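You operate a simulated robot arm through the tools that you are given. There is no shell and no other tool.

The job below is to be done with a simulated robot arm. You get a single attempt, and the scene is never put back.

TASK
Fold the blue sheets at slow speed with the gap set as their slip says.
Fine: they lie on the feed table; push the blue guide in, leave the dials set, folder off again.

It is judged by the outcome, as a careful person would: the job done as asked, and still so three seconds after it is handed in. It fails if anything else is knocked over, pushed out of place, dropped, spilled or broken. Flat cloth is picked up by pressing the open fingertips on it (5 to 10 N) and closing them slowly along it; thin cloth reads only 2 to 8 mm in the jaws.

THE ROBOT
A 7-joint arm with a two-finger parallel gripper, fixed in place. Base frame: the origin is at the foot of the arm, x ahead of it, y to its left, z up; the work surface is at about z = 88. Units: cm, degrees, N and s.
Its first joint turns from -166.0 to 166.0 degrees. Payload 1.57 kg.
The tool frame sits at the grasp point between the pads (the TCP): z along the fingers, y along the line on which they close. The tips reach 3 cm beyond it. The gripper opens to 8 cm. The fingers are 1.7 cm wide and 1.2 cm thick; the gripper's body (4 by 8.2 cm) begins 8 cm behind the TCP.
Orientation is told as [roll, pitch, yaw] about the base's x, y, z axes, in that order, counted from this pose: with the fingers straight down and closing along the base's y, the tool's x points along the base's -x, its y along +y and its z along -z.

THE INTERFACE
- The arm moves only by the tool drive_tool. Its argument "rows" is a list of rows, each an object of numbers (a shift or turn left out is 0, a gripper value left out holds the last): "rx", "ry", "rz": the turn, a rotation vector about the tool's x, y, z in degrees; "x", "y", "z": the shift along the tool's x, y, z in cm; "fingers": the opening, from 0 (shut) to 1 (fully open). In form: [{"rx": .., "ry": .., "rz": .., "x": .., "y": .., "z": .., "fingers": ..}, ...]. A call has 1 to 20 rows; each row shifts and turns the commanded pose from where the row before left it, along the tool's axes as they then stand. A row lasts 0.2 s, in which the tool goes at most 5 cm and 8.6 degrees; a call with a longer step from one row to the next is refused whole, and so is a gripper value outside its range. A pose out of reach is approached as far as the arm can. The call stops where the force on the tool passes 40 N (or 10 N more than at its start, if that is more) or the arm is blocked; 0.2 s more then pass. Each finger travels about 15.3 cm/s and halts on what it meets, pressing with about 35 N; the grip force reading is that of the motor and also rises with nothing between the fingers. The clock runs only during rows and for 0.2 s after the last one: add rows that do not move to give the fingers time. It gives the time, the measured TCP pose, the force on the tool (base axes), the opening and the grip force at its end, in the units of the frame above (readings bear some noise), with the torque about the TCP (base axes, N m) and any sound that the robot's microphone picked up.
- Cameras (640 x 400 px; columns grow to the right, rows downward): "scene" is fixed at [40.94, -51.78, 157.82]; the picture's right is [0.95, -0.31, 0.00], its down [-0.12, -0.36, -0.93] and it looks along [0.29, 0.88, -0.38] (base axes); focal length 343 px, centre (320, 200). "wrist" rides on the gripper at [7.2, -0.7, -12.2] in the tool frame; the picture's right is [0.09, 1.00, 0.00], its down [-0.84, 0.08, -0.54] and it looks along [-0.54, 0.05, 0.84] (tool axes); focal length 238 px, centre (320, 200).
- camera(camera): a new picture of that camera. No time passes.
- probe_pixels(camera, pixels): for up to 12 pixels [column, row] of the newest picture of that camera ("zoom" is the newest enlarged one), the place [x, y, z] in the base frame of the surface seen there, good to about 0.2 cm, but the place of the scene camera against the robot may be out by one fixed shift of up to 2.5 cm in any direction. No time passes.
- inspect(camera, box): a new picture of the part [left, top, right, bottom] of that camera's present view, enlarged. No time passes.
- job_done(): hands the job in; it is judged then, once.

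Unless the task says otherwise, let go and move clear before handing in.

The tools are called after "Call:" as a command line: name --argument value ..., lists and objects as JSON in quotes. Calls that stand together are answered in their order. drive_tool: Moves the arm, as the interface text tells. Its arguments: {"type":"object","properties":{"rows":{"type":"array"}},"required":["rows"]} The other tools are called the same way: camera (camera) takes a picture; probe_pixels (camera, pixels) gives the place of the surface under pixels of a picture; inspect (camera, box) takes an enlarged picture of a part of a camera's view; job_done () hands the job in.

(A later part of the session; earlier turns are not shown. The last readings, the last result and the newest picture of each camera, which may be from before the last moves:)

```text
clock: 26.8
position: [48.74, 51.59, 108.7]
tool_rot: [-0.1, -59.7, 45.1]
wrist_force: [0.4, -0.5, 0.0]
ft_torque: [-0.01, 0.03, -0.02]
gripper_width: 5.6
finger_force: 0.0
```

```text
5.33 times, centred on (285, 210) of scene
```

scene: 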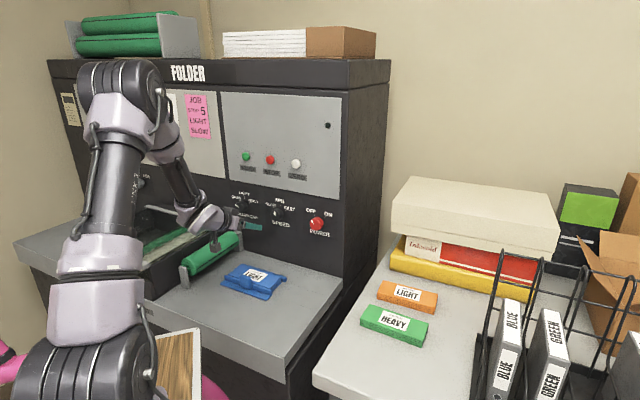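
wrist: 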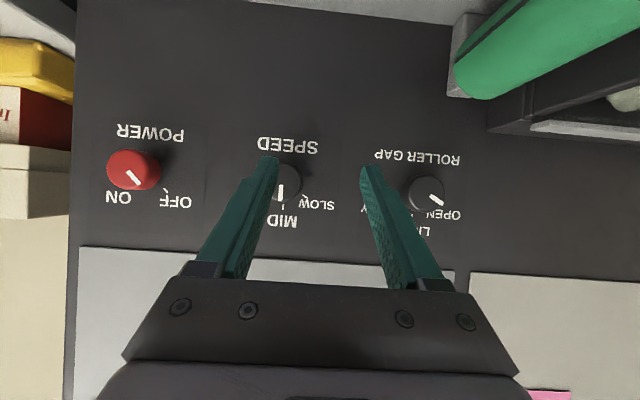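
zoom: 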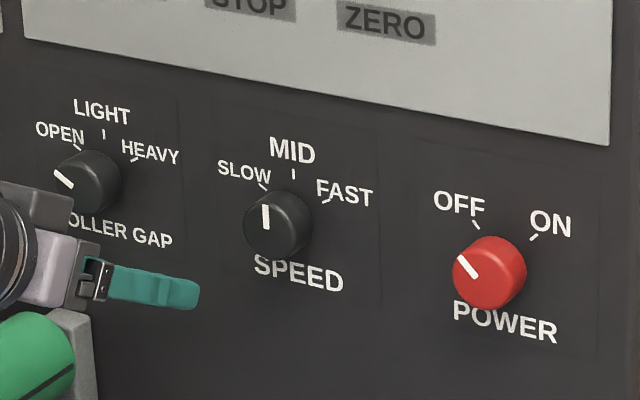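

Relative to the knob centre (u≈1.44, z≈108.1, radius about 2), MID is straight up and SLOW is about 59° to the left. I'll line up in front of the SPEED knob with the fingers open.

Call:
drive_tool --rows '[{"fingers": 1, "y": -1.15, "x": -0.38, "z": 0.98}, {"y": -1.15, "x": -0.38, "z": 0.98}, {"y": -1.14, "x": -0.37, "z": 0.97}, {}, {}]'

Call:
camera --camera "wrist"

Call:
probe_pixels --camera "wrist" --pixels '[[310, 180], [320, 180], [330, 180], [340, 180], [320, 170], [320, 190], [320, 200], [320, 160], [300, 180]]'

```text
clock: 28.0
position: [53.48, 51.45, 107.99]
tool_rot: [-0.2, -59.7, 45.1]
wrist_force: [0.4, 0.0, -0.3]
ft_torque: [0.0, 0.04, -0.02]
gripper_width: 8.01
finger_force: 0.2
```

```text
taken
```

wrist: 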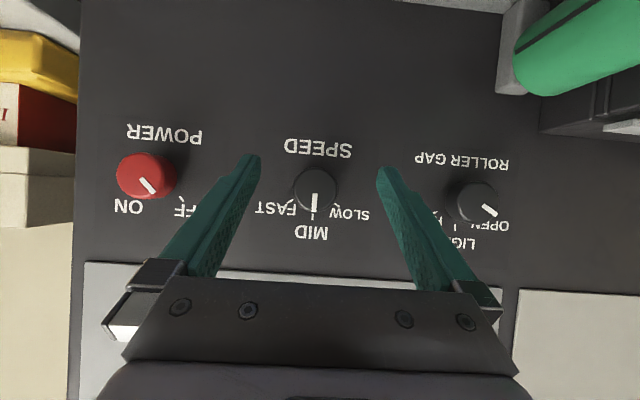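

```text
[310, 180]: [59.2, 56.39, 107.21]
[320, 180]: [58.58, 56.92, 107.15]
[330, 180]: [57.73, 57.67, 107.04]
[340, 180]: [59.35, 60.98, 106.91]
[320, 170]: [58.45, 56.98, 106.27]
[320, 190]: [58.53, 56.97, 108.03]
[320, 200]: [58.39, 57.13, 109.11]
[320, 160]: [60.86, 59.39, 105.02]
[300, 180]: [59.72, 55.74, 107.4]
```

Aligned at u≈1.4 and n≈74.2. I'll zoom in on the knob to fix its centre before closing in.

Call:
inspect --camera "wrist" --box '[255, 140, 375, 240]'

Call:
probe_pixels --camera "zoom" --pixels '[[300, 215], [240, 200], [250, 200], [360, 200], [370, 200], [300, 130], [300, 140], [300, 260], [300, 275], [300, 290], [305, 320], [385, 265]]'

```text
4.00 times, centred on (315, 190) of wrist
```

zoom: 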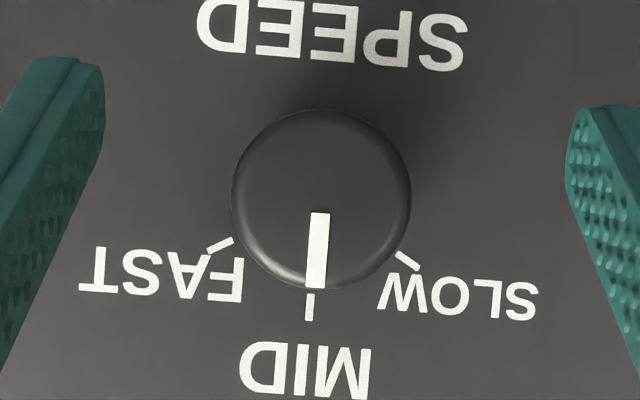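

```text
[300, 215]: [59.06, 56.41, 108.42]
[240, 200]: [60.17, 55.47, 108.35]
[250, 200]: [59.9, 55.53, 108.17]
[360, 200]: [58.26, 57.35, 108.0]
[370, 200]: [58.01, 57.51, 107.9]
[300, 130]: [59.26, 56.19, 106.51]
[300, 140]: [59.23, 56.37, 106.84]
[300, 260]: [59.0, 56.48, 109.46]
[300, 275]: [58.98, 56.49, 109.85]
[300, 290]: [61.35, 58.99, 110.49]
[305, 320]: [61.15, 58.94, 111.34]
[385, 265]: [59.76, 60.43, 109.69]
```

The knob centre is at u≈1.45, z≈108.15 and I'm centred on it. I'll move straight in along the panel normal by 7.1 cm.

Call:
drive_tool --rows '[{"x": -0.62, "z": 1.01}, {"x": -0.62, "z": 1.01}, {"x": -0.62, "z": 1.01}, {"x": -0.62, "z": 1.01}, {"x": -0.62, "z": 1.01}, {"x": -0.31, "z": 0.5}, {"x": -0.3, "z": 0.5}, {}]'

Call:
camera --camera "wrist"

Call:
inspect --camera "scene" --box '[200, 160, 350, 260]'

```text
clock: 29.8
position: [58.36, 56.23, 108.18]
tool_rot: [-0.1, -59.7, 45.2]
wrist_force: [0.0, -0.3, -0.5]
ft_torque: [-0.01, 0.0, 0.0]
gripper_width: 8.02
finger_force: 0.0
```

```text
taken
```

wrist: 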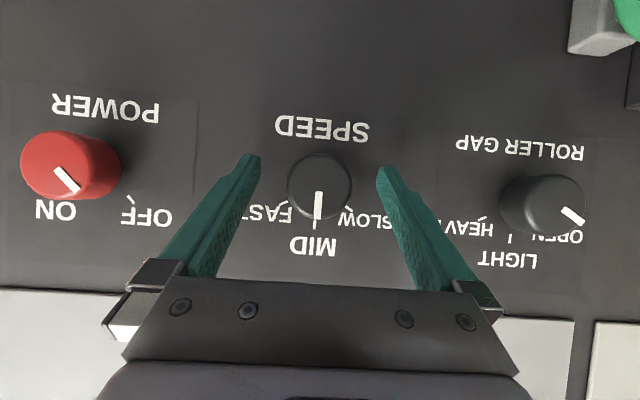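

```text
4.00 times, centred on (275, 210) of scene
```

zoom: 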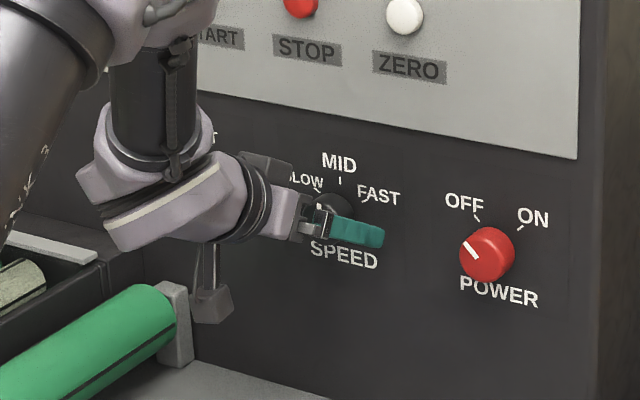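

The fingers straddle the SPEED knob and there's no contact force. I'll close on it.

Call:
drive_tool --rows '[{"fingers": 0.6}, {"fingers": 0.4}, {"fingers": 0.4}, {}]'

Call:
camera --camera "wrist"

```text
clock: 30.8
position: [58.42, 56.34, 108.35]
tool_rot: [-0.1, -59.8, 45.1]
wrist_force: [0.7, 0.4, 0.1]
ft_torque: [-0.03, 0.05, -0.11]
gripper_width: 4.15
finger_force: 44.9
```

```text
taken
```

wrist: 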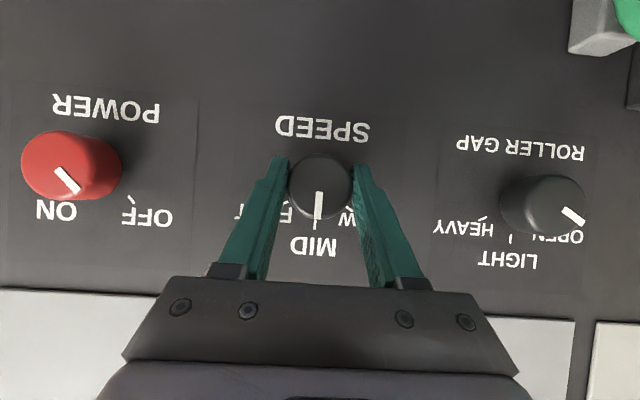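

It's gripped at 4.15 cm. I'll turn counter-clockwise about the panel normal by 30° first and check.

Call:
drive_tool --rows '[{"rx": 3.03, "rz": -5.18}, {"rx": 3.03, "rz": -5.18}, {"rx": 3.03, "rz": -5.18}, {"rx": 3.03, "rz": -5.18}, {"rx": 3.03, "rz": -5.18}, {}]'

Call:
camera --camera "wrist"

Call:
camera --camera "scene"

```text
clock: 32.2
position: [58.34, 56.38, 108.32]
tool_rot: [-49.0, -48.3, 85.6]
wrist_force: [-4.6, -0.9, -1.3]
ft_torque: [-0.17, 0.16, -0.1]
gripper_width: 4.14
finger_force: 45.7
```

```text
taken
```

wrist: 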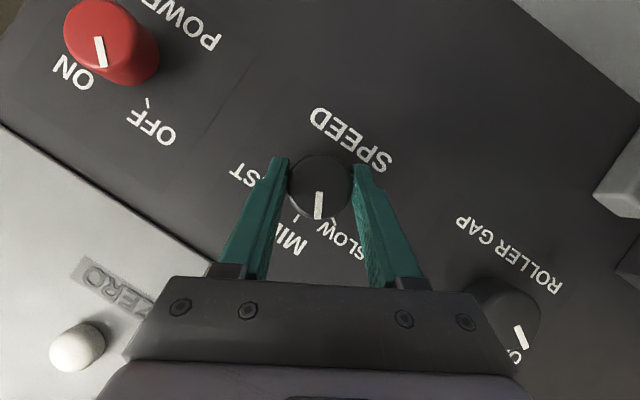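

```text
taken
```

scene: 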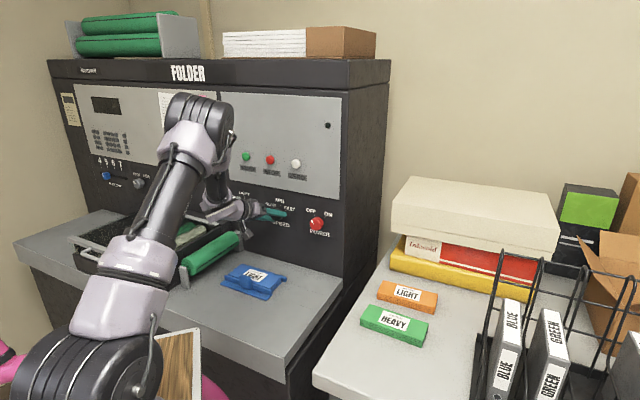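

The knob turns with the hand and the pointer is now between MID and SLOW. I'll turn another 29°.

Call:
drive_tool --rows '[{"rx": 3.03, "rz": -5.18}, {"rx": 3.03, "rz": -5.18}, {"rx": 3.03, "rz": -5.18}, {"rx": 3.03, "rz": -5.18}, {"rx": 2.52, "rz": -4.32}, {}]'

Call:
camera --camera "wrist"

Call:
camera --camera "scene"

Call:
inspect --camera "scene" --box '[70, 130, 170, 200]'

Call:
inspect --camera "wrist" --box '[240, 120, 400, 260]'

```text
clock: 33.6
position: [58.27, 56.4, 108.17]
tool_rot: [-73.1, -26.2, 100.8]
wrist_force: [-11.0, 2.6, -10.9]
ft_torque: [-0.25, 0.24, -0.1]
gripper_width: 4.12
finger_force: 44.7
```

```text
taken
```

wrist: 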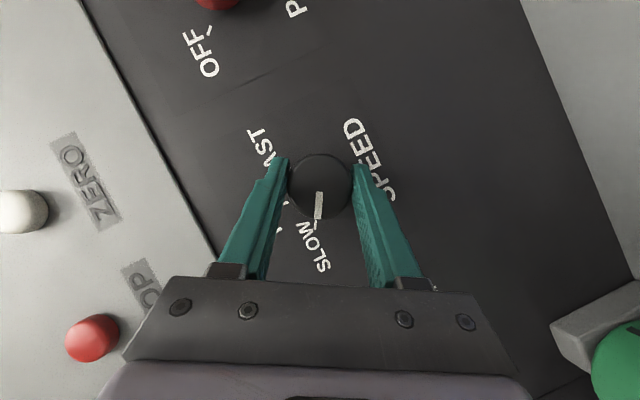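

```text
taken
```

scene: 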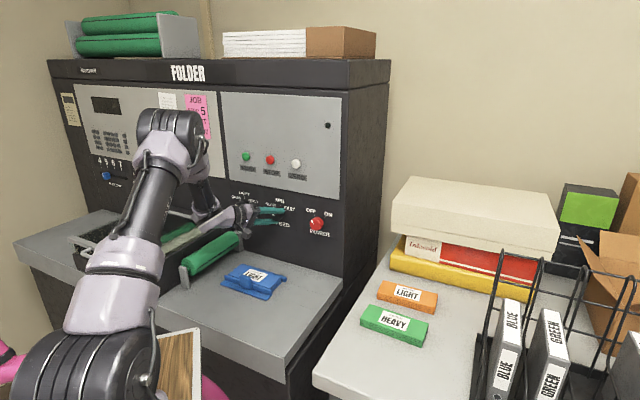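

```text
5.71 times, centred on (120, 165) of scene
```

zoom: 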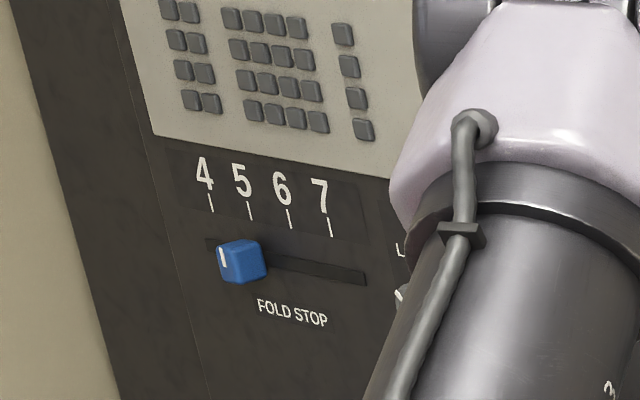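

```text
2.86 times, centred on (320, 190) of wrist
```

zoom: 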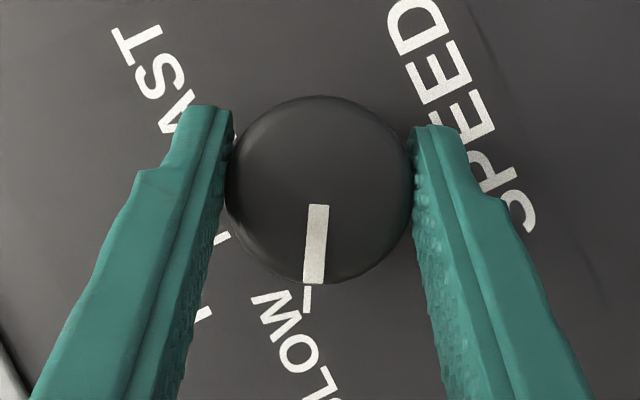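

The pointer lines up with the SLOW tick, and the fold stop already reads 5. I'll open and back straight off along the panel normal.

Call:
drive_tool --rows '[{"fingers": 0.7}, {"fingers": 1}, {}, {"x": 0.5, "z": -0.86}, {"x": 0.5, "z": -0.86}, {"x": 0.5, "z": -0.86}, {"x": 0.5, "z": -0.86}, {"x": 0.5, "z": -0.86}, {"x": 0.5, "z": -0.86}, {}]'

Call:
inspect --camera "wrist" --box '[200, 80, 440, 280]'

Call:
camera --camera "scene"

```text
clock: 35.8
position: [54.2, 52.26, 108.17]
tool_rot: [-73.2, -26.4, 100.7]
wrist_force: [0.1, 0.1, 0.6]
ft_torque: [-0.01, -0.01, 0.01]
gripper_width: 7.96
finger_force: 0.1
```

```text
2.00 times, centred on (320, 180) of wrist
```

zoom: 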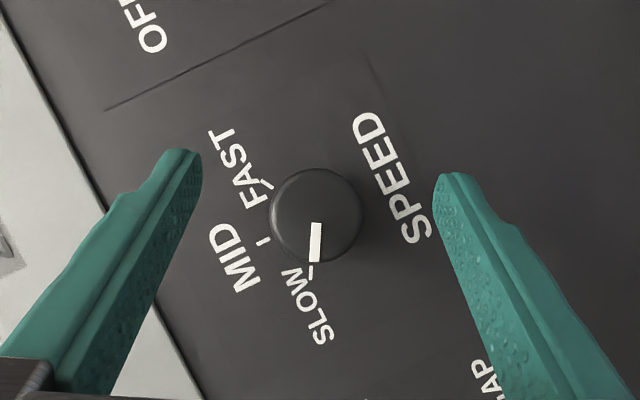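

```text
taken
```

scene: 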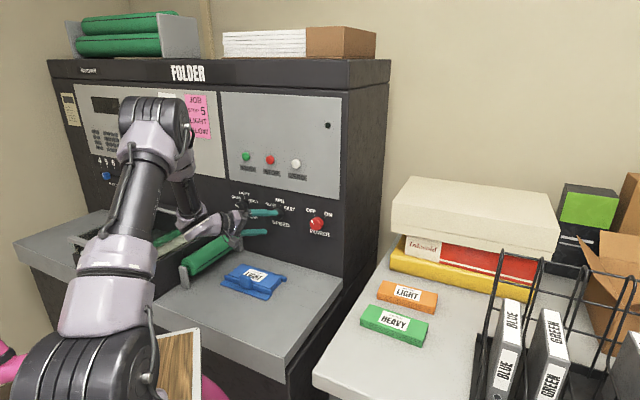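

SPEED is on SLOW. I'll level the tool again and slide left to in front of the ROLLER GAP knob.

Call:
drive_tool --rows '[{"rx": -3.03, "rz": 5.18}, {"rx": -3.03, "rz": 5.18}, {"rx": -3.03, "rz": 5.18}, {"rx": -3.03, "rz": 5.18}, {"rx": -3.03, "rz": 5.18}, {"rx": -3.03, "rz": 5.18}, {"rx": -3.03, "rz": 5.18}, {"rx": -3.03, "rz": 5.18}, {"rx": -3.03, "rz": 5.18}, {"rx": -2.52, "rz": 4.32}, {"y": 2.5}, {"y": 2.5}, {"y": 2.6}, {"y": 2.6}, {"y": 2.6}, {"y": 2.6}, {}]'

Call:
camera --camera "wrist"

Call:
camera --camera "scene"

```text
clock: 39.4
position: [43.22, 62.96, 108.43]
tool_rot: [-0.1, -59.7, 45.2]
wrist_force: [0.3, 0.3, 0.2]
ft_torque: [0.0, 0.05, -0.01]
gripper_width: 7.99
finger_force: 0.1
```

```text
taken
```

wrist: 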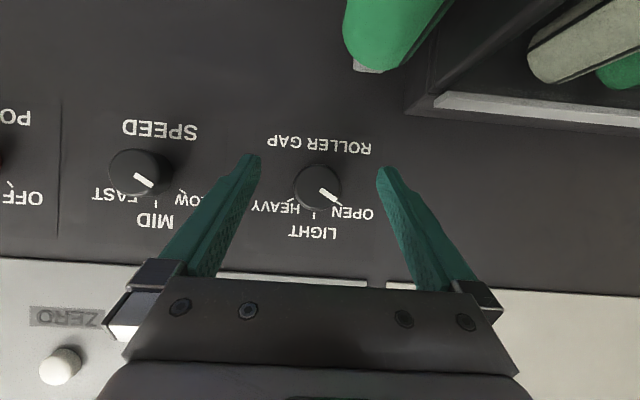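

```text
taken
```

scene: 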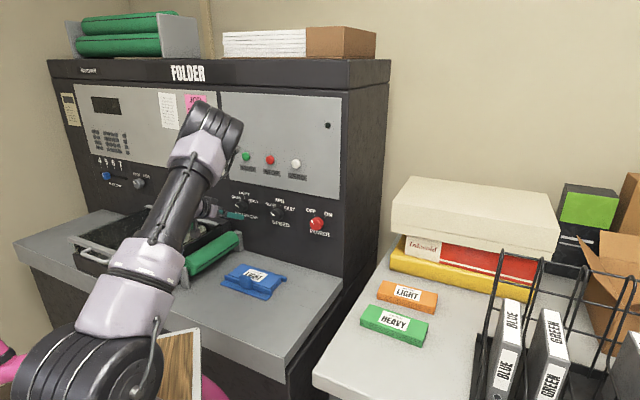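

Centred before the GAP knob at u≈-13.96. I'll zoom in to measure its centre and ticks.

Call:
inspect --camera "wrist" --box '[255, 140, 385, 240]'

Call:
probe_pixels --camera "zoom" --pixels '[[310, 190], [240, 190], [250, 190], [390, 190], [400, 190], [310, 110], [310, 120], [310, 260], [310, 275], [310, 285], [300, 310], [395, 260]]'

```text
4.00 times, centred on (320, 190) of wrist
```

zoom: 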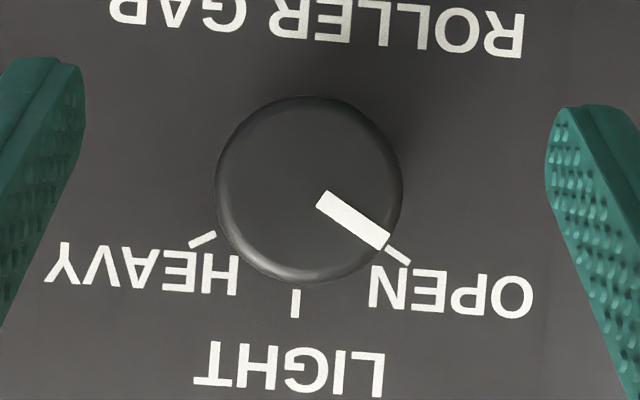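

```text
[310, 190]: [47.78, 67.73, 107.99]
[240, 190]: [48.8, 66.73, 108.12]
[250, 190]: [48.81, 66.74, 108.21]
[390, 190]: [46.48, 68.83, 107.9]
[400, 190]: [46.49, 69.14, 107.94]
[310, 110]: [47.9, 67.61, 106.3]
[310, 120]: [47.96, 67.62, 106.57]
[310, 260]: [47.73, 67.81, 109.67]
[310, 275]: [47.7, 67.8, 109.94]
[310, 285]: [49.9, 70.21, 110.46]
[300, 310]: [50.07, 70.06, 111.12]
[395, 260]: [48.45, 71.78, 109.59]
```

The GAP centre is u≈-14.1, z≈108.1, with LIGHT about 59° clockwise of OPEN. I'll pre-rotate 30° counter-clockwise and then move in around the knob.

Call:
drive_tool --rows '[{"rx": 3.03, "rz": -5.18}, {"rx": 3.03, "rz": -5.18}, {"rx": 3.03, "rz": -5.18}, {"rx": 3.03, "rz": -5.18}, {"rx": 3.03, "rz": -5.18}, {"x": -0.48, "z": 0.88, "y": 0.05}, {"x": -0.48, "z": 0.88, "y": 0.05}, {"x": -0.48, "z": 0.88, "y": 0.05}, {"x": -0.48, "z": 0.88, "y": 0.04}, {"x": -0.47, "z": 0.88, "y": 0.04}, {"x": -0.47, "z": 0.88, "y": 0.04}, {}]'

Call:
camera --camera "wrist"

Call:
camera --camera "scene"

```text
clock: 42.0
position: [47.45, 67.37, 107.98]
tool_rot: [-48.9, -48.3, 85.6]
wrist_force: [-0.6, -0.2, 0.9]
ft_torque: [0.01, 0.02, -0.02]
gripper_width: 7.97
finger_force: 0.0
```

```text
taken
```

wrist: 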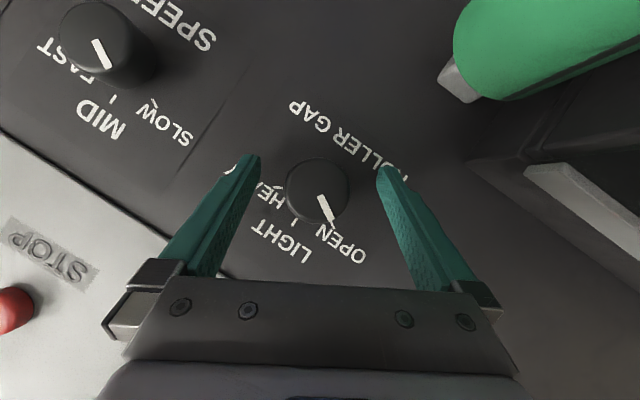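

```text
taken
```

scene: 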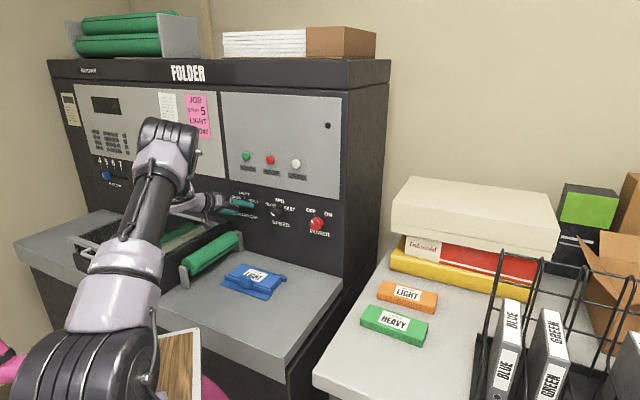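

Position is good (u=-14.1, n=81.2, z=108.0) with the knob between the fingers. I'll close and turn 59° clockwise.

Call:
drive_tool --rows '[{"fingers": 0.6}, {"fingers": 0.4}, {"fingers": 0.4}, {}, {"rx": -3.03, "rz": 5.18}, {"rx": -3.03, "rz": 5.18}, {"rx": -3.03, "rz": 5.18}, {"rx": -3.03, "rz": 5.18}, {"rx": -3.03, "rz": 5.18}, {"rx": -3.03, "rz": 5.18}, {"rx": -3.03, "rz": 5.18}, {"rx": -3.03, "rz": 5.18}, {"rx": -3.03, "rz": 5.18}, {"rx": -2.52, "rz": 4.32}, {}]'

Call:
inspect --camera "wrist" --box '[240, 120, 400, 260]'

Call:
camera --camera "scene"

```text
clock: 45.2
position: [47.45, 67.44, 107.96]
tool_rot: [47.7, -49.0, 5.2]
wrist_force: [13.1, -6.2, 4.8]
ft_torque: [-0.37, 0.37, 0.28]
gripper_width: 4.08
finger_force: 44.7
```

```text
2.86 times, centred on (320, 190) of wrist
```

zoom: 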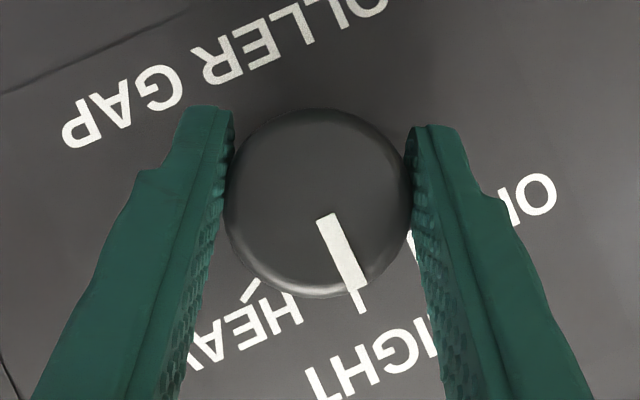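

```text
taken
```

scene: 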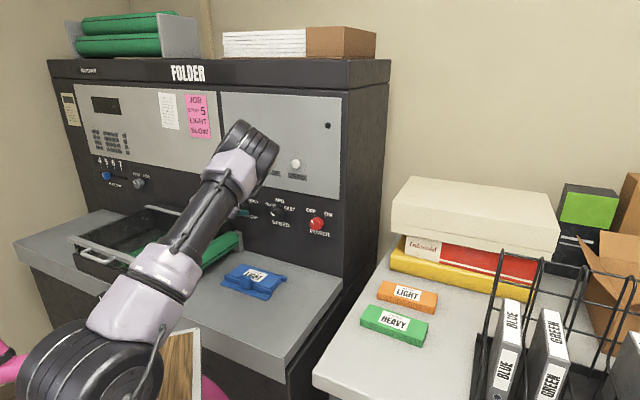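

The pointer lines up with the LIGHT tick. I'll release, back off and check.

Call:
drive_tool --rows '[{"fingers": 0.7}, {"fingers": 1}, {}, {"x": 0.5, "z": -0.86}, {"x": 0.5, "z": -0.86}, {"x": 0.5, "z": -0.86}, {"x": 0.5, "z": -0.86}, {"x": 0.5, "z": -0.86}, {"x": 0.5, "z": -0.86}, {"rx": 3.03, "rz": -5.18}, {"rx": 3.03, "rz": -5.18}, {"rx": 3.03, "rz": -5.18}, {"rx": 3.03, "rz": -5.18}, {"rx": 2.52, "rz": -4.32}, {}]'

Call:
inspect --camera "wrist" --box '[100, 80, 440, 280]'

Call:
inspect --camera "wrist" --box '[255, 140, 385, 240]'

```text
clock: 48.4
position: [43.38, 63.14, 107.93]
tool_rot: [-0.4, -59.7, 45.2]
wrist_force: [1.3, -0.7, 0.2]
ft_torque: [0.04, -0.01, 0.01]
gripper_width: 8.0
finger_force: 0.0
```

```text
1.88 times, centred on (270, 180) of wrist
```

zoom: 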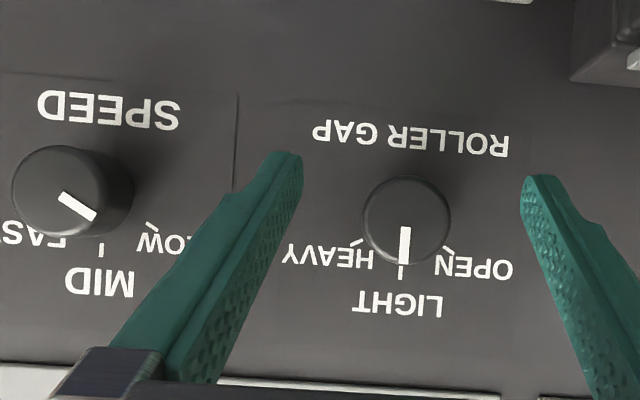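

```text
4.00 times, centred on (320, 190) of wrist
```

zoom: 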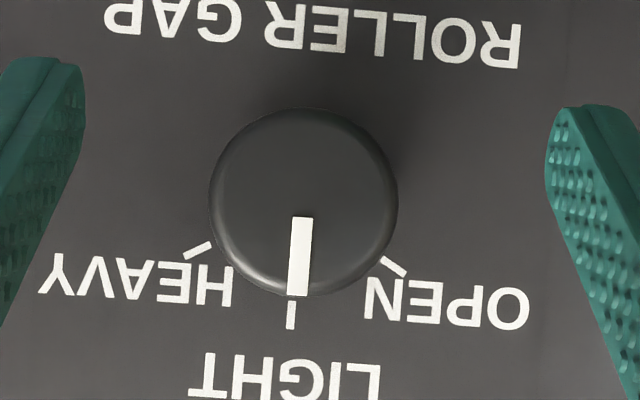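

ROLLER GAP is on LIGHT and SPEED still on SLOW. Now I'll slide right to the POWER knob, staying clear of the panel.

Call:
drive_tool --rows '[{"y": -2.5}, {"y": -3}, {"y": -3}, {"y": -3}, {"y": -3}, {"y": -3}, {"y": -3}, {"y": -3}, {"y": -3}, {"y": -2}, {"y": -1.5}, {}]'

Call:
camera --camera "wrist"

Call:
camera --camera "scene"

Call:
inspect --camera "wrist" --box '[255, 140, 385, 240]'

Call:
probe_pixels --camera "zoom" --pixels '[[310, 190], [240, 190], [250, 190], [380, 190], [390, 190], [310, 120], [310, 260], [310, 275], [200, 250], [390, 260]]'

```text
clock: 51.0
position: [64.34, 41.97, 107.96]
tool_rot: [0.0, -59.7, 45.1]
wrist_force: [-0.6, -0.1, -0.2]
ft_torque: [-0.01, -0.02, -0.01]
gripper_width: 8.0
finger_force: 0.2
```

```text
taken
```

wrist: 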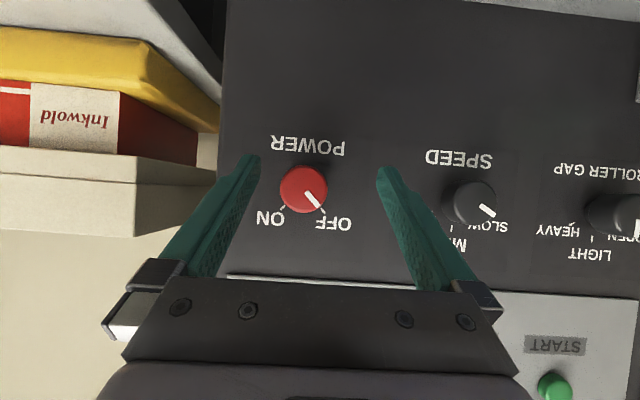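

```text
taken
```

scene: 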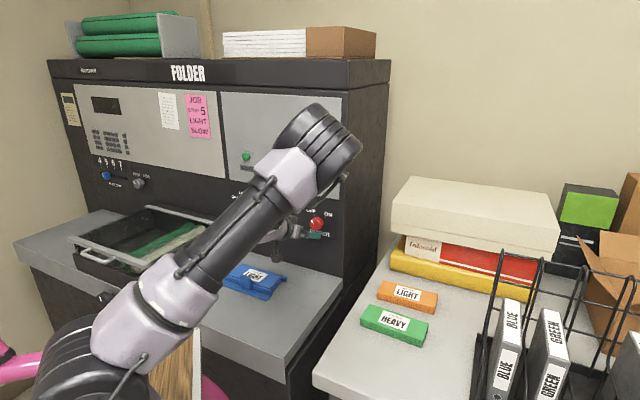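

```text
4.00 times, centred on (320, 190) of wrist
```

zoom: 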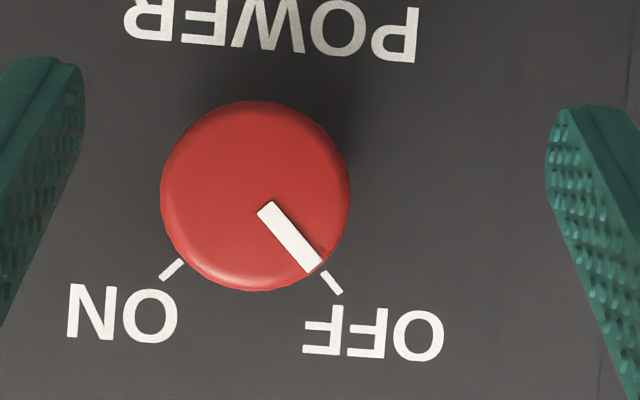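

```text
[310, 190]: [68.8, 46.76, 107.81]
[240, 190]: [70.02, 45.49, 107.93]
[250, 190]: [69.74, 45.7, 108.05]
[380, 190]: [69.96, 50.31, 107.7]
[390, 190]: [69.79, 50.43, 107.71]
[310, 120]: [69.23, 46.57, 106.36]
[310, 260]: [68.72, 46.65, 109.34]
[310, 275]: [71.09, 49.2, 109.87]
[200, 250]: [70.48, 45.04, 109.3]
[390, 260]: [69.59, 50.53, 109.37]
```

The POWER centre is at u≈16.95, with OFF and ON about ±43° from the top. Before swinging the hand I'll check the heights of the boxes to the right.

Call:
probe_pixels --camera "scene" --pixels '[[400, 190], [395, 220], [410, 180], [395, 250], [388, 70], [380, 230], [550, 200], [310, 110], [350, 150], [290, 225]]'

Call:
probe_pixels --camera "wrist" --pixels '[[190, 160], [200, 190], [218, 110], [225, 200], [100, 200]]'

```text
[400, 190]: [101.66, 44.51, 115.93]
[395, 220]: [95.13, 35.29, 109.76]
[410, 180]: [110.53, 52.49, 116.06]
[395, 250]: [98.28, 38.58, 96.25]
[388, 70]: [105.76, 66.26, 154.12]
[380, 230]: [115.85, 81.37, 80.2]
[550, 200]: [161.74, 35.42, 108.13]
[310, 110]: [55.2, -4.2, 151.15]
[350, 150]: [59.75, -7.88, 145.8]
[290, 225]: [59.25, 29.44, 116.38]
```

```text
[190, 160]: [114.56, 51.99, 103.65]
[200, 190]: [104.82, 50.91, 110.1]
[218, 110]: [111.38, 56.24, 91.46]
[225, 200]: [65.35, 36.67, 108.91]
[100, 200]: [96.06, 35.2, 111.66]
```

The boxes are more than 15 cm away from the hand's swing, so it's safe. I'll align, pre-rotate 44° counter-clockwise and move in around the POWER knob.

Call:
drive_tool --rows '[{"y": -1.13, "x": -0.13, "z": -0.08}, {"rx": 2.775, "rz": -4.75}, {"rx": 2.775, "rz": -4.75}, {"rx": 2.775, "rz": -4.75}, {"rx": 2.775, "rz": -4.75}, {"rx": 2.775, "rz": -4.75}, {"rx": 2.775, "rz": -4.75}, {"rx": 2.775, "rz": -4.75}, {"rx": 2.775, "rz": -4.75}, {"x": -0.5, "z": 0.853}, {"x": -0.5, "z": 0.853}, {"x": -0.5, "z": 0.853}, {"x": -0.5, "z": 0.853}, {"x": -0.5, "z": 0.853}, {"x": -0.49, "z": 0.853}, {}]'

Call:
camera --camera "wrist"

Call:
camera --camera "scene"

```text
clock: 54.4
position: [69.41, 45.49, 108.27]
tool_rot: [-62.4, -38.3, 95.0]
wrist_force: [-0.1, 0.2, 0.7]
ft_torque: [0.0, -0.02, -0.03]
gripper_width: 8.03
finger_force: 0.0
```

```text
taken
```

wrist: 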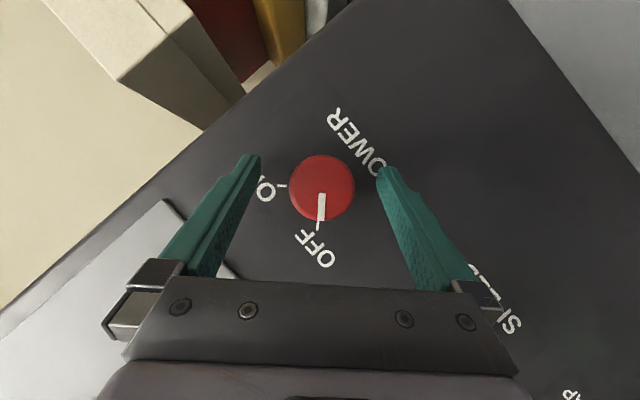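

```text
taken
```

scene: 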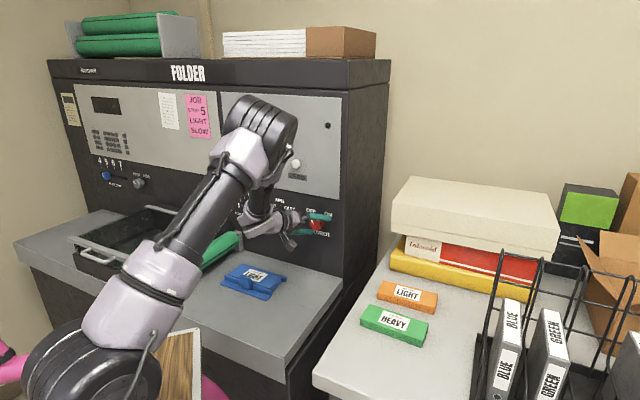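

The knob is centred and its pointer is along my -44° line. I'll grip and turn 88° clockwise to ON.

Call:
drive_tool --rows '[{"fingers": 0.6}, {"fingers": 0.4}, {"fingers": 0.4}, {}, {"rx": -2.775, "rz": 4.75}, {"rx": -2.775, "rz": 4.75}, {"rx": -2.775, "rz": 4.75}, {"rx": -2.775, "rz": 4.75}, {"rx": -2.775, "rz": 4.75}, {"rx": -2.775, "rz": 4.75}, {"rx": -2.775, "rz": 4.75}, {"rx": -2.775, "rz": 4.75}, {}]'

Call:
inspect --camera "wrist" --box '[240, 120, 400, 260]'

Call:
drive_tool --rows '[{"rx": -2.775, "rz": 4.75}, {"rx": -2.775, "rz": 4.75}, {"rx": -2.775, "rz": 4.75}, {"rx": -2.775, "rz": 4.75}, {"rx": -2.775, "rz": 4.75}, {"rx": -2.775, "rz": 4.75}, {"rx": -2.775, "rz": 4.75}, {"rx": -2.775, "rz": 4.75}, {}]'

Call:
inspect --camera "wrist" --box '[240, 120, 400, 260]'

Call:
camera --camera "scene"

```text
clock: 57.2
position: [69.43, 45.37, 108.29]
tool_rot: [0.0, -59.6, 45.0]
wrist_force: [-0.9, 4.5, 5.2]
ft_torque: [-0.09, 0.1, 0.04]
gripper_width: 4.11
finger_force: 45.0
```

```text
2.86 times, centred on (320, 190) of wrist
```

zoom: 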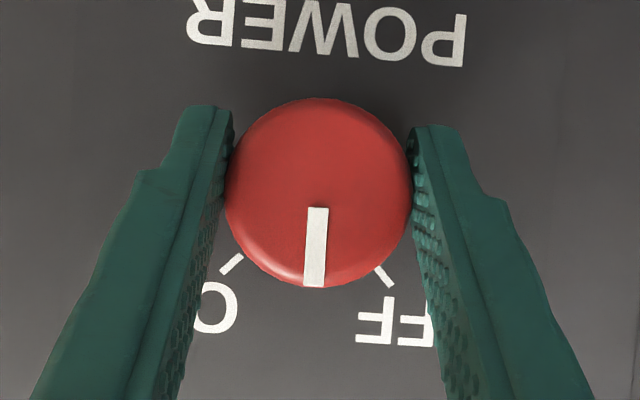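

```text
clock: 59.2
position: [69.53, 45.35, 108.22]
tool_rot: [62.4, -38.4, -5.0]
wrist_force: [7.1, -4.1, 2.7]
ft_torque: [0.31, -0.23, -0.32]
gripper_width: 4.11
finger_force: 45.1
```

```text
2.86 times, centred on (320, 190) of wrist
```

zoom: 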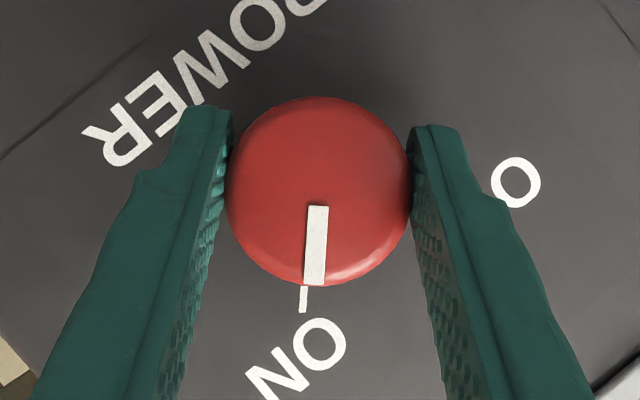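

```text
taken
```

scene: 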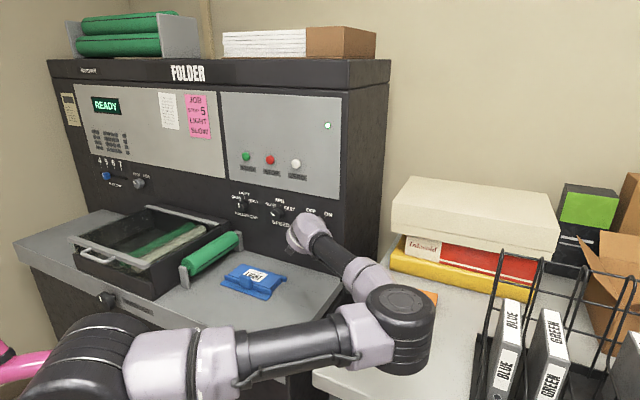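

The display shows READY and the lamp is lit, so power is on. But the elbow has swung out low over the right-hand table, so I'll check its clearance above the boxes before moving.

Call:
probe_pixels --camera "scene" --pixels '[[400, 320], [400, 365], [430, 300], [370, 350], [433, 296], [350, 375], [280, 350], [340, 260], [425, 355], [370, 285]]'

Call:
inspect --camera "scene" --box '[270, 200, 500, 400]'

```text
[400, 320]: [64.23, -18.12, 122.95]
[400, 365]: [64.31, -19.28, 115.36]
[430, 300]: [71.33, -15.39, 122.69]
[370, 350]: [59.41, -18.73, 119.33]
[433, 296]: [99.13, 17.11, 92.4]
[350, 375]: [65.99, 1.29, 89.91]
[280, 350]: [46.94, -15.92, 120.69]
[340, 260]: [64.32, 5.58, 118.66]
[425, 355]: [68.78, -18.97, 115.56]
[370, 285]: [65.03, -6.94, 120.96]
```

```text
2.00 times, centred on (385, 300) of scene
```

zoom: 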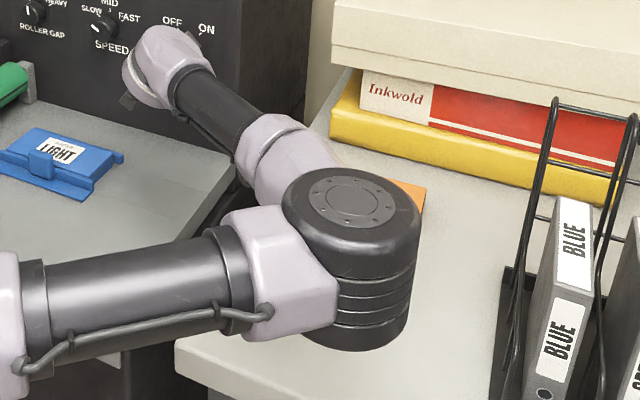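

The elbow is about 25 cm above that table and touching nothing. I'll release the POWER knob, back off and level the hand.

Call:
drive_tool --rows '[{"fingers": 0.7}, {"fingers": 1}, {}, {"x": 0.5, "z": -0.86}, {"x": 0.5, "z": -0.86}, {"x": 0.5, "z": -0.86}, {"x": 0.5, "z": -0.86}, {"x": 0.5, "z": -0.86}, {"x": 0.5, "z": -0.86}, {"rx": 2.775, "rz": -4.75}, {"rx": 2.775, "rz": -4.75}, {"rx": 2.775, "rz": -4.75}, {"rx": 2.775, "rz": -4.75}, {"rx": 2.775, "rz": -4.75}, {"rx": 2.775, "rz": -4.75}, {"rx": 2.775, "rz": -4.75}, {"rx": 2.775, "rz": -4.75}, {}]'

Call:
camera --camera "wrist"

Call:
camera --camera "scene"

```text
clock: 63.0
position: [75.19, 24.51, 106.32]
tool_rot: [-0.2, -59.7, 45.2]
wrist_force: [-0.2, 0.6, -0.4]
ft_torque: [0.01, 0.02, -0.01]
gripper_width: 8.01
finger_force: 0.1
out of reach, approached as far as the arm can: row 9, 10, 11, 12, 14, 15, 16, 17
```

```text
taken
```

wrist: 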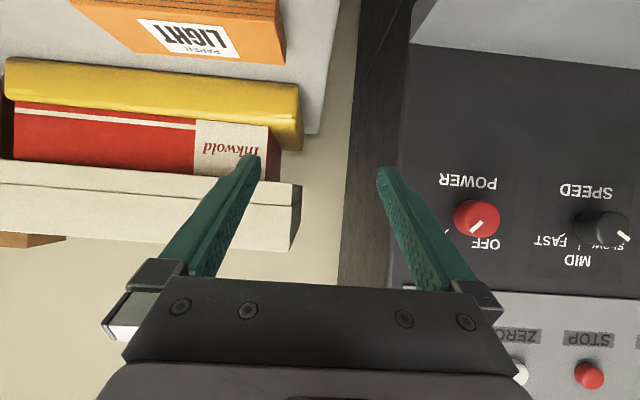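

```text
taken
```

scene: 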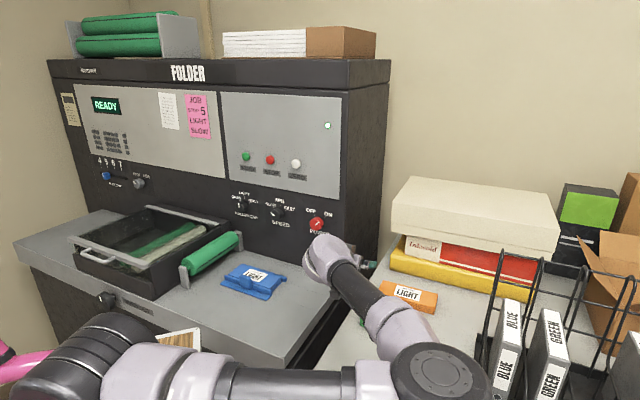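

The wrist hit a limit and the hand drifted right to u≈36, n≈70.5. Nothing was touched, but the elbow is over near the rack. I'll check clearances there before recovering.

Call:
probe_pixels --camera "scene" --pixels '[[440, 370], [485, 375], [400, 390], [490, 350], [400, 330], [360, 300], [330, 260], [500, 330], [505, 260], [480, 395], [368, 268], [380, 310]]'

Call:
inspect --camera "scene" --box '[290, 200, 560, 400]'

```text
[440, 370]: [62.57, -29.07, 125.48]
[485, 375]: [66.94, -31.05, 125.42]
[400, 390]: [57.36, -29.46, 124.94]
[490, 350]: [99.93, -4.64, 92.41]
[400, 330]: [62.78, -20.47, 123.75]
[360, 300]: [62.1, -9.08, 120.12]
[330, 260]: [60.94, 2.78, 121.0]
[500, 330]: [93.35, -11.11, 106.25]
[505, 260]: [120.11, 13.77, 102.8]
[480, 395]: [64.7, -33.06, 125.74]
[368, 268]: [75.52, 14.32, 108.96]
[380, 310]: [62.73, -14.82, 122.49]
```

```text
2.00 times, centred on (425, 300) of scene
```

zoom: 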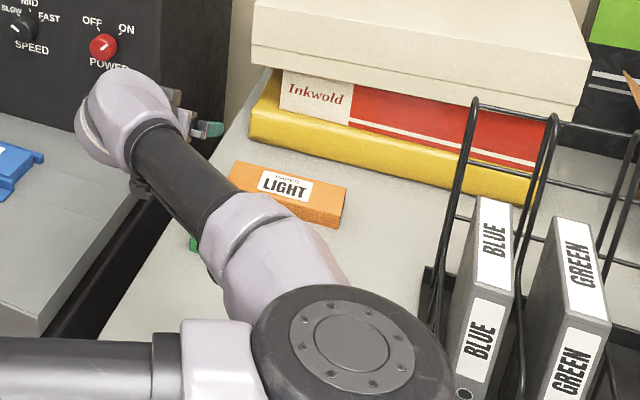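

The elbow is about 25 cm from the rack and well above everything. Counter-clockwise hand roll kept the elbow up and left earlier, so I'll roll that way in small steps and watch the response.

Call:
drive_tool --rows '[{"rx": 2.5, "rz": -4.3}, {"rx": 2.5, "rz": -4.3}, {"rx": 2.5, "rz": -4.3}, {"rx": 2.5, "rz": -4.3}, {}]'

Call:
camera --camera "scene"

```text
clock: 64.2
position: [77.12, 17.41, 108.77]
tool_rot: [-27.4, -56.2, 68.4]
wrist_force: [0.8, -0.4, -0.5]
ft_torque: [0.04, -0.01, 0.02]
gripper_width: 8.0
finger_force: 0.2
out of reach, approached as far as the arm can: row 1, 2, 3, 4
```

```text
taken
```

scene: 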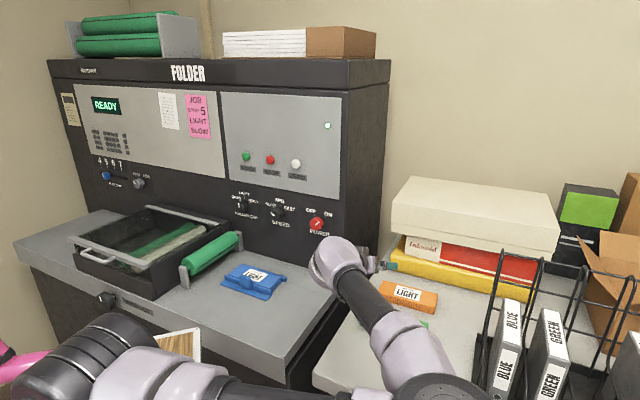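

Rolling that way pushes the hand further right, so I'm on the wrong side of a joint limit. I'll reverse the path instead: roll clockwise back to +44°, return near the POWER knob where the motion was reachable, and unroll there.

Call:
drive_tool --rows '[{"rx": -2.775, "rz": 4.75}, {"rx": -2.775, "rz": 4.75}, {"rx": -2.775, "rz": 4.75}, {"rx": -2.775, "rz": 4.75}, {"rx": -2.775, "rz": 4.75}, {"rx": -2.775, "rz": 4.75}, {}]'

Call:
camera --camera "scene"

Call:
camera --camera "wrist"

```text
clock: 65.8
position: [77.01, 17.33, 108.73]
tool_rot: [32.9, -54.8, 16.9]
wrist_force: [-0.4, -0.6, -0.1]
ft_torque: [-0.01, 0.0, 0.01]
gripper_width: 8.01
finger_force: 0.0
```

```text
taken
```

scene: 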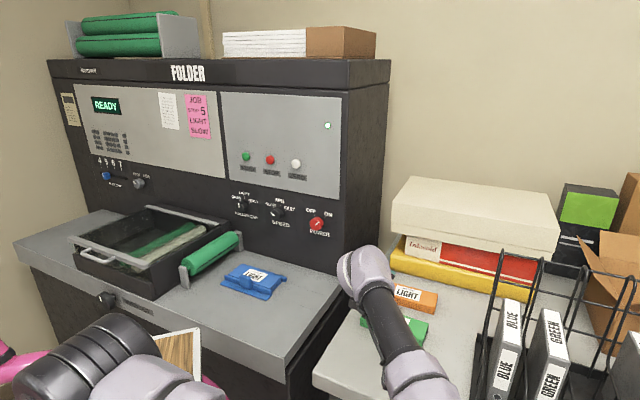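

```text
taken
```

wrist: 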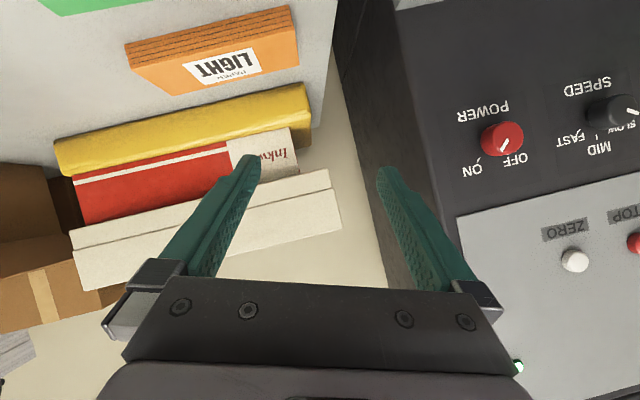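

That pose is fully reachable. I'll continue the roll to about +44° and then move back toward the POWER knob in stages.

Call:
drive_tool --rows '[{"rx": -2.62, "rz": 4.49}, {"rx": -2.62, "rz": 4.49}, {"rx": -2.62, "rz": 4.49}, {"rx": -2.62, "rz": 4.49}, {"rx": -2.62, "rz": 4.49}, {"x": 0.987, "y": 1.75, "z": 1.85}, {"x": 0.987, "y": 1.75, "z": 1.85}, {"x": 0.987, "y": 1.75, "z": 1.85}, {}]'

Call:
camera --camera "scene"

```text
clock: 67.8
position: [73.89, 25.03, 108.57]
tool_rot: [62.1, -37.9, -4.9]
wrist_force: [1.1, -0.6, -0.3]
ft_torque: [-0.01, 0.04, 0.01]
gripper_width: 8.0
finger_force: 0.0
```

```text
taken
```

scene: 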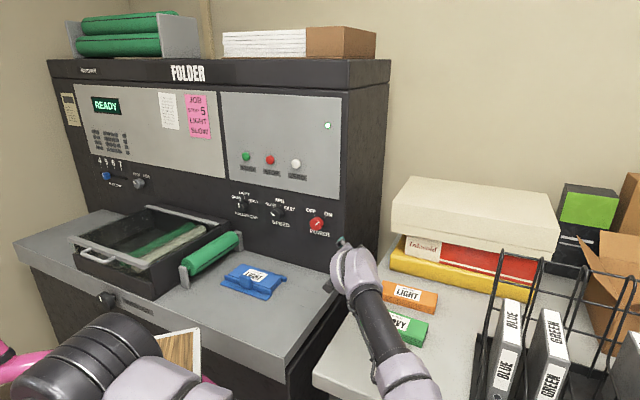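

It's tracking well with φ≈44°. I'll continue toward the POWER knob.

Call:
drive_tool --rows '[{"x": 0.987, "y": 1.75, "z": 1.85}, {"x": 0.987, "y": 1.75, "z": 1.85}, {"x": 0.987, "y": 1.75, "z": 1.85}, {"x": 0.987, "y": 1.75, "z": 1.85}, {"x": 0.987, "y": 1.75, "z": 1.85}, {"x": 0.987, "y": 1.75, "z": 1.85}, {"x": 0.987, "y": 1.75, "z": 1.85}, {}]'

Call:
camera --camera "scene"

Call:
camera --camera "wrist"

```text
clock: 69.6
position: [67.07, 42.95, 108.11]
tool_rot: [62.3, -38.1, -4.9]
wrist_force: [-0.3, -0.1, -0.5]
ft_torque: [-0.02, 0.0, 0.04]
gripper_width: 7.98
finger_force: 0.0
```

```text
taken
```

scene: 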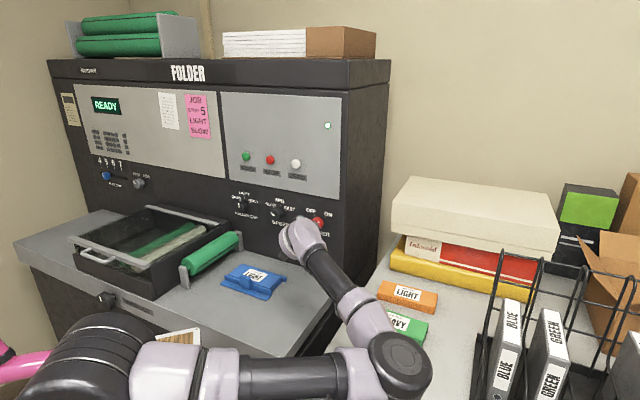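

```text
taken
```

wrist: 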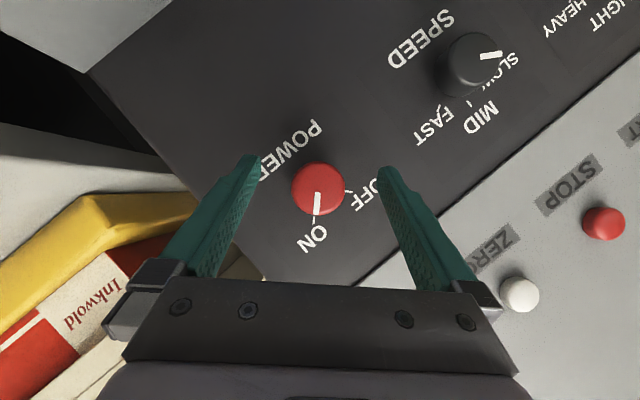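

Back at u=17, n=77.8 facing the knob. I'll try unrolling two small steps here and check that it stays in reach.

Call:
drive_tool --rows '[{"rx": 2.5, "rz": -4.3}, {"rx": 2.5, "rz": -4.3}, {}]'

Call:
camera --camera "scene"

```text
clock: 70.4
position: [67.13, 42.93, 108.12]
tool_rot: [52.9, -45.3, 1.5]
wrist_force: [-0.1, 1.2, -0.7]
ft_torque: [-0.01, 0.02, -0.03]
gripper_width: 8.0
finger_force: 0.1
```

```text
taken
```

scene: 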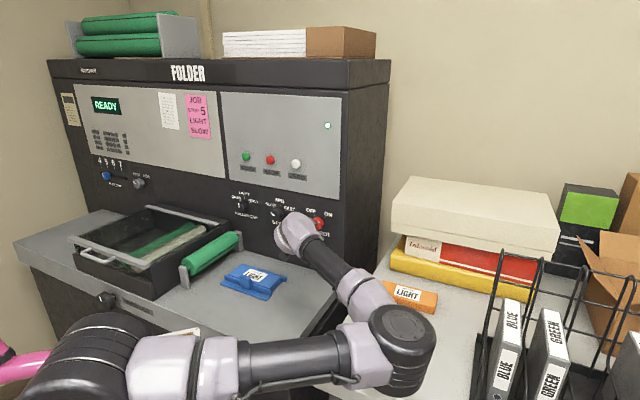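

It stays in reach and the elbow is rising. I'll continue unrolling in small batches.

Call:
drive_tool --rows '[{"rx": 2.5, "rz": -4.3}, {"rx": 2.5, "rz": -4.3}, {"rx": 2.5, "rz": -4.3}, {}]'

Call:
camera --camera "scene"

```text
clock: 71.4
position: [67.27, 42.77, 108.04]
tool_rot: [34.4, -54.3, 15.8]
wrist_force: [-0.2, 0.1, 0.8]
ft_torque: [0.03, -0.03, -0.02]
gripper_width: 7.96
finger_force: 0.1
```

```text
taken
```

scene: 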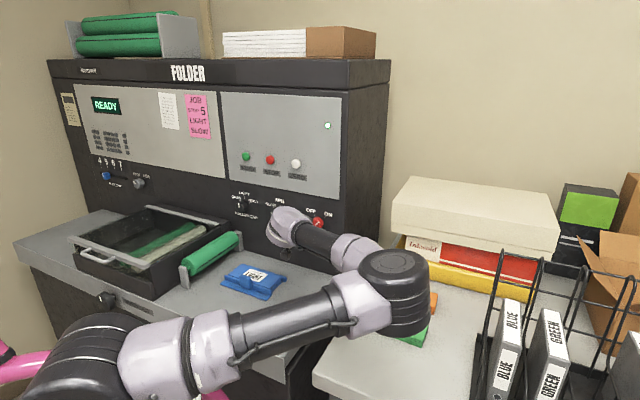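

The elbow is coming back up nicely, so I'll continue unrolling.

Call:
drive_tool --rows '[{"rx": 2.5, "rz": -4.3}, {"rx": 2.5, "rz": -4.3}, {"rx": 2.5, "rz": -4.3}, {"rx": 2.5, "rz": -4.3}, {}]'

Call:
camera --camera "scene"

```text
clock: 72.6
position: [67.09, 42.89, 107.93]
tool_rot: [-1.4, -59.3, 46.1]
wrist_force: [0.2, 0.1, 0.1]
ft_torque: [-0.01, -0.01, -0.01]
gripper_width: 8.01
finger_force: 0.0
```

```text
taken
```

scene: 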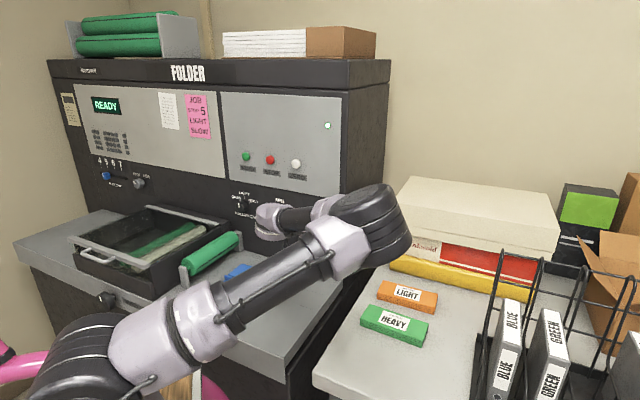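

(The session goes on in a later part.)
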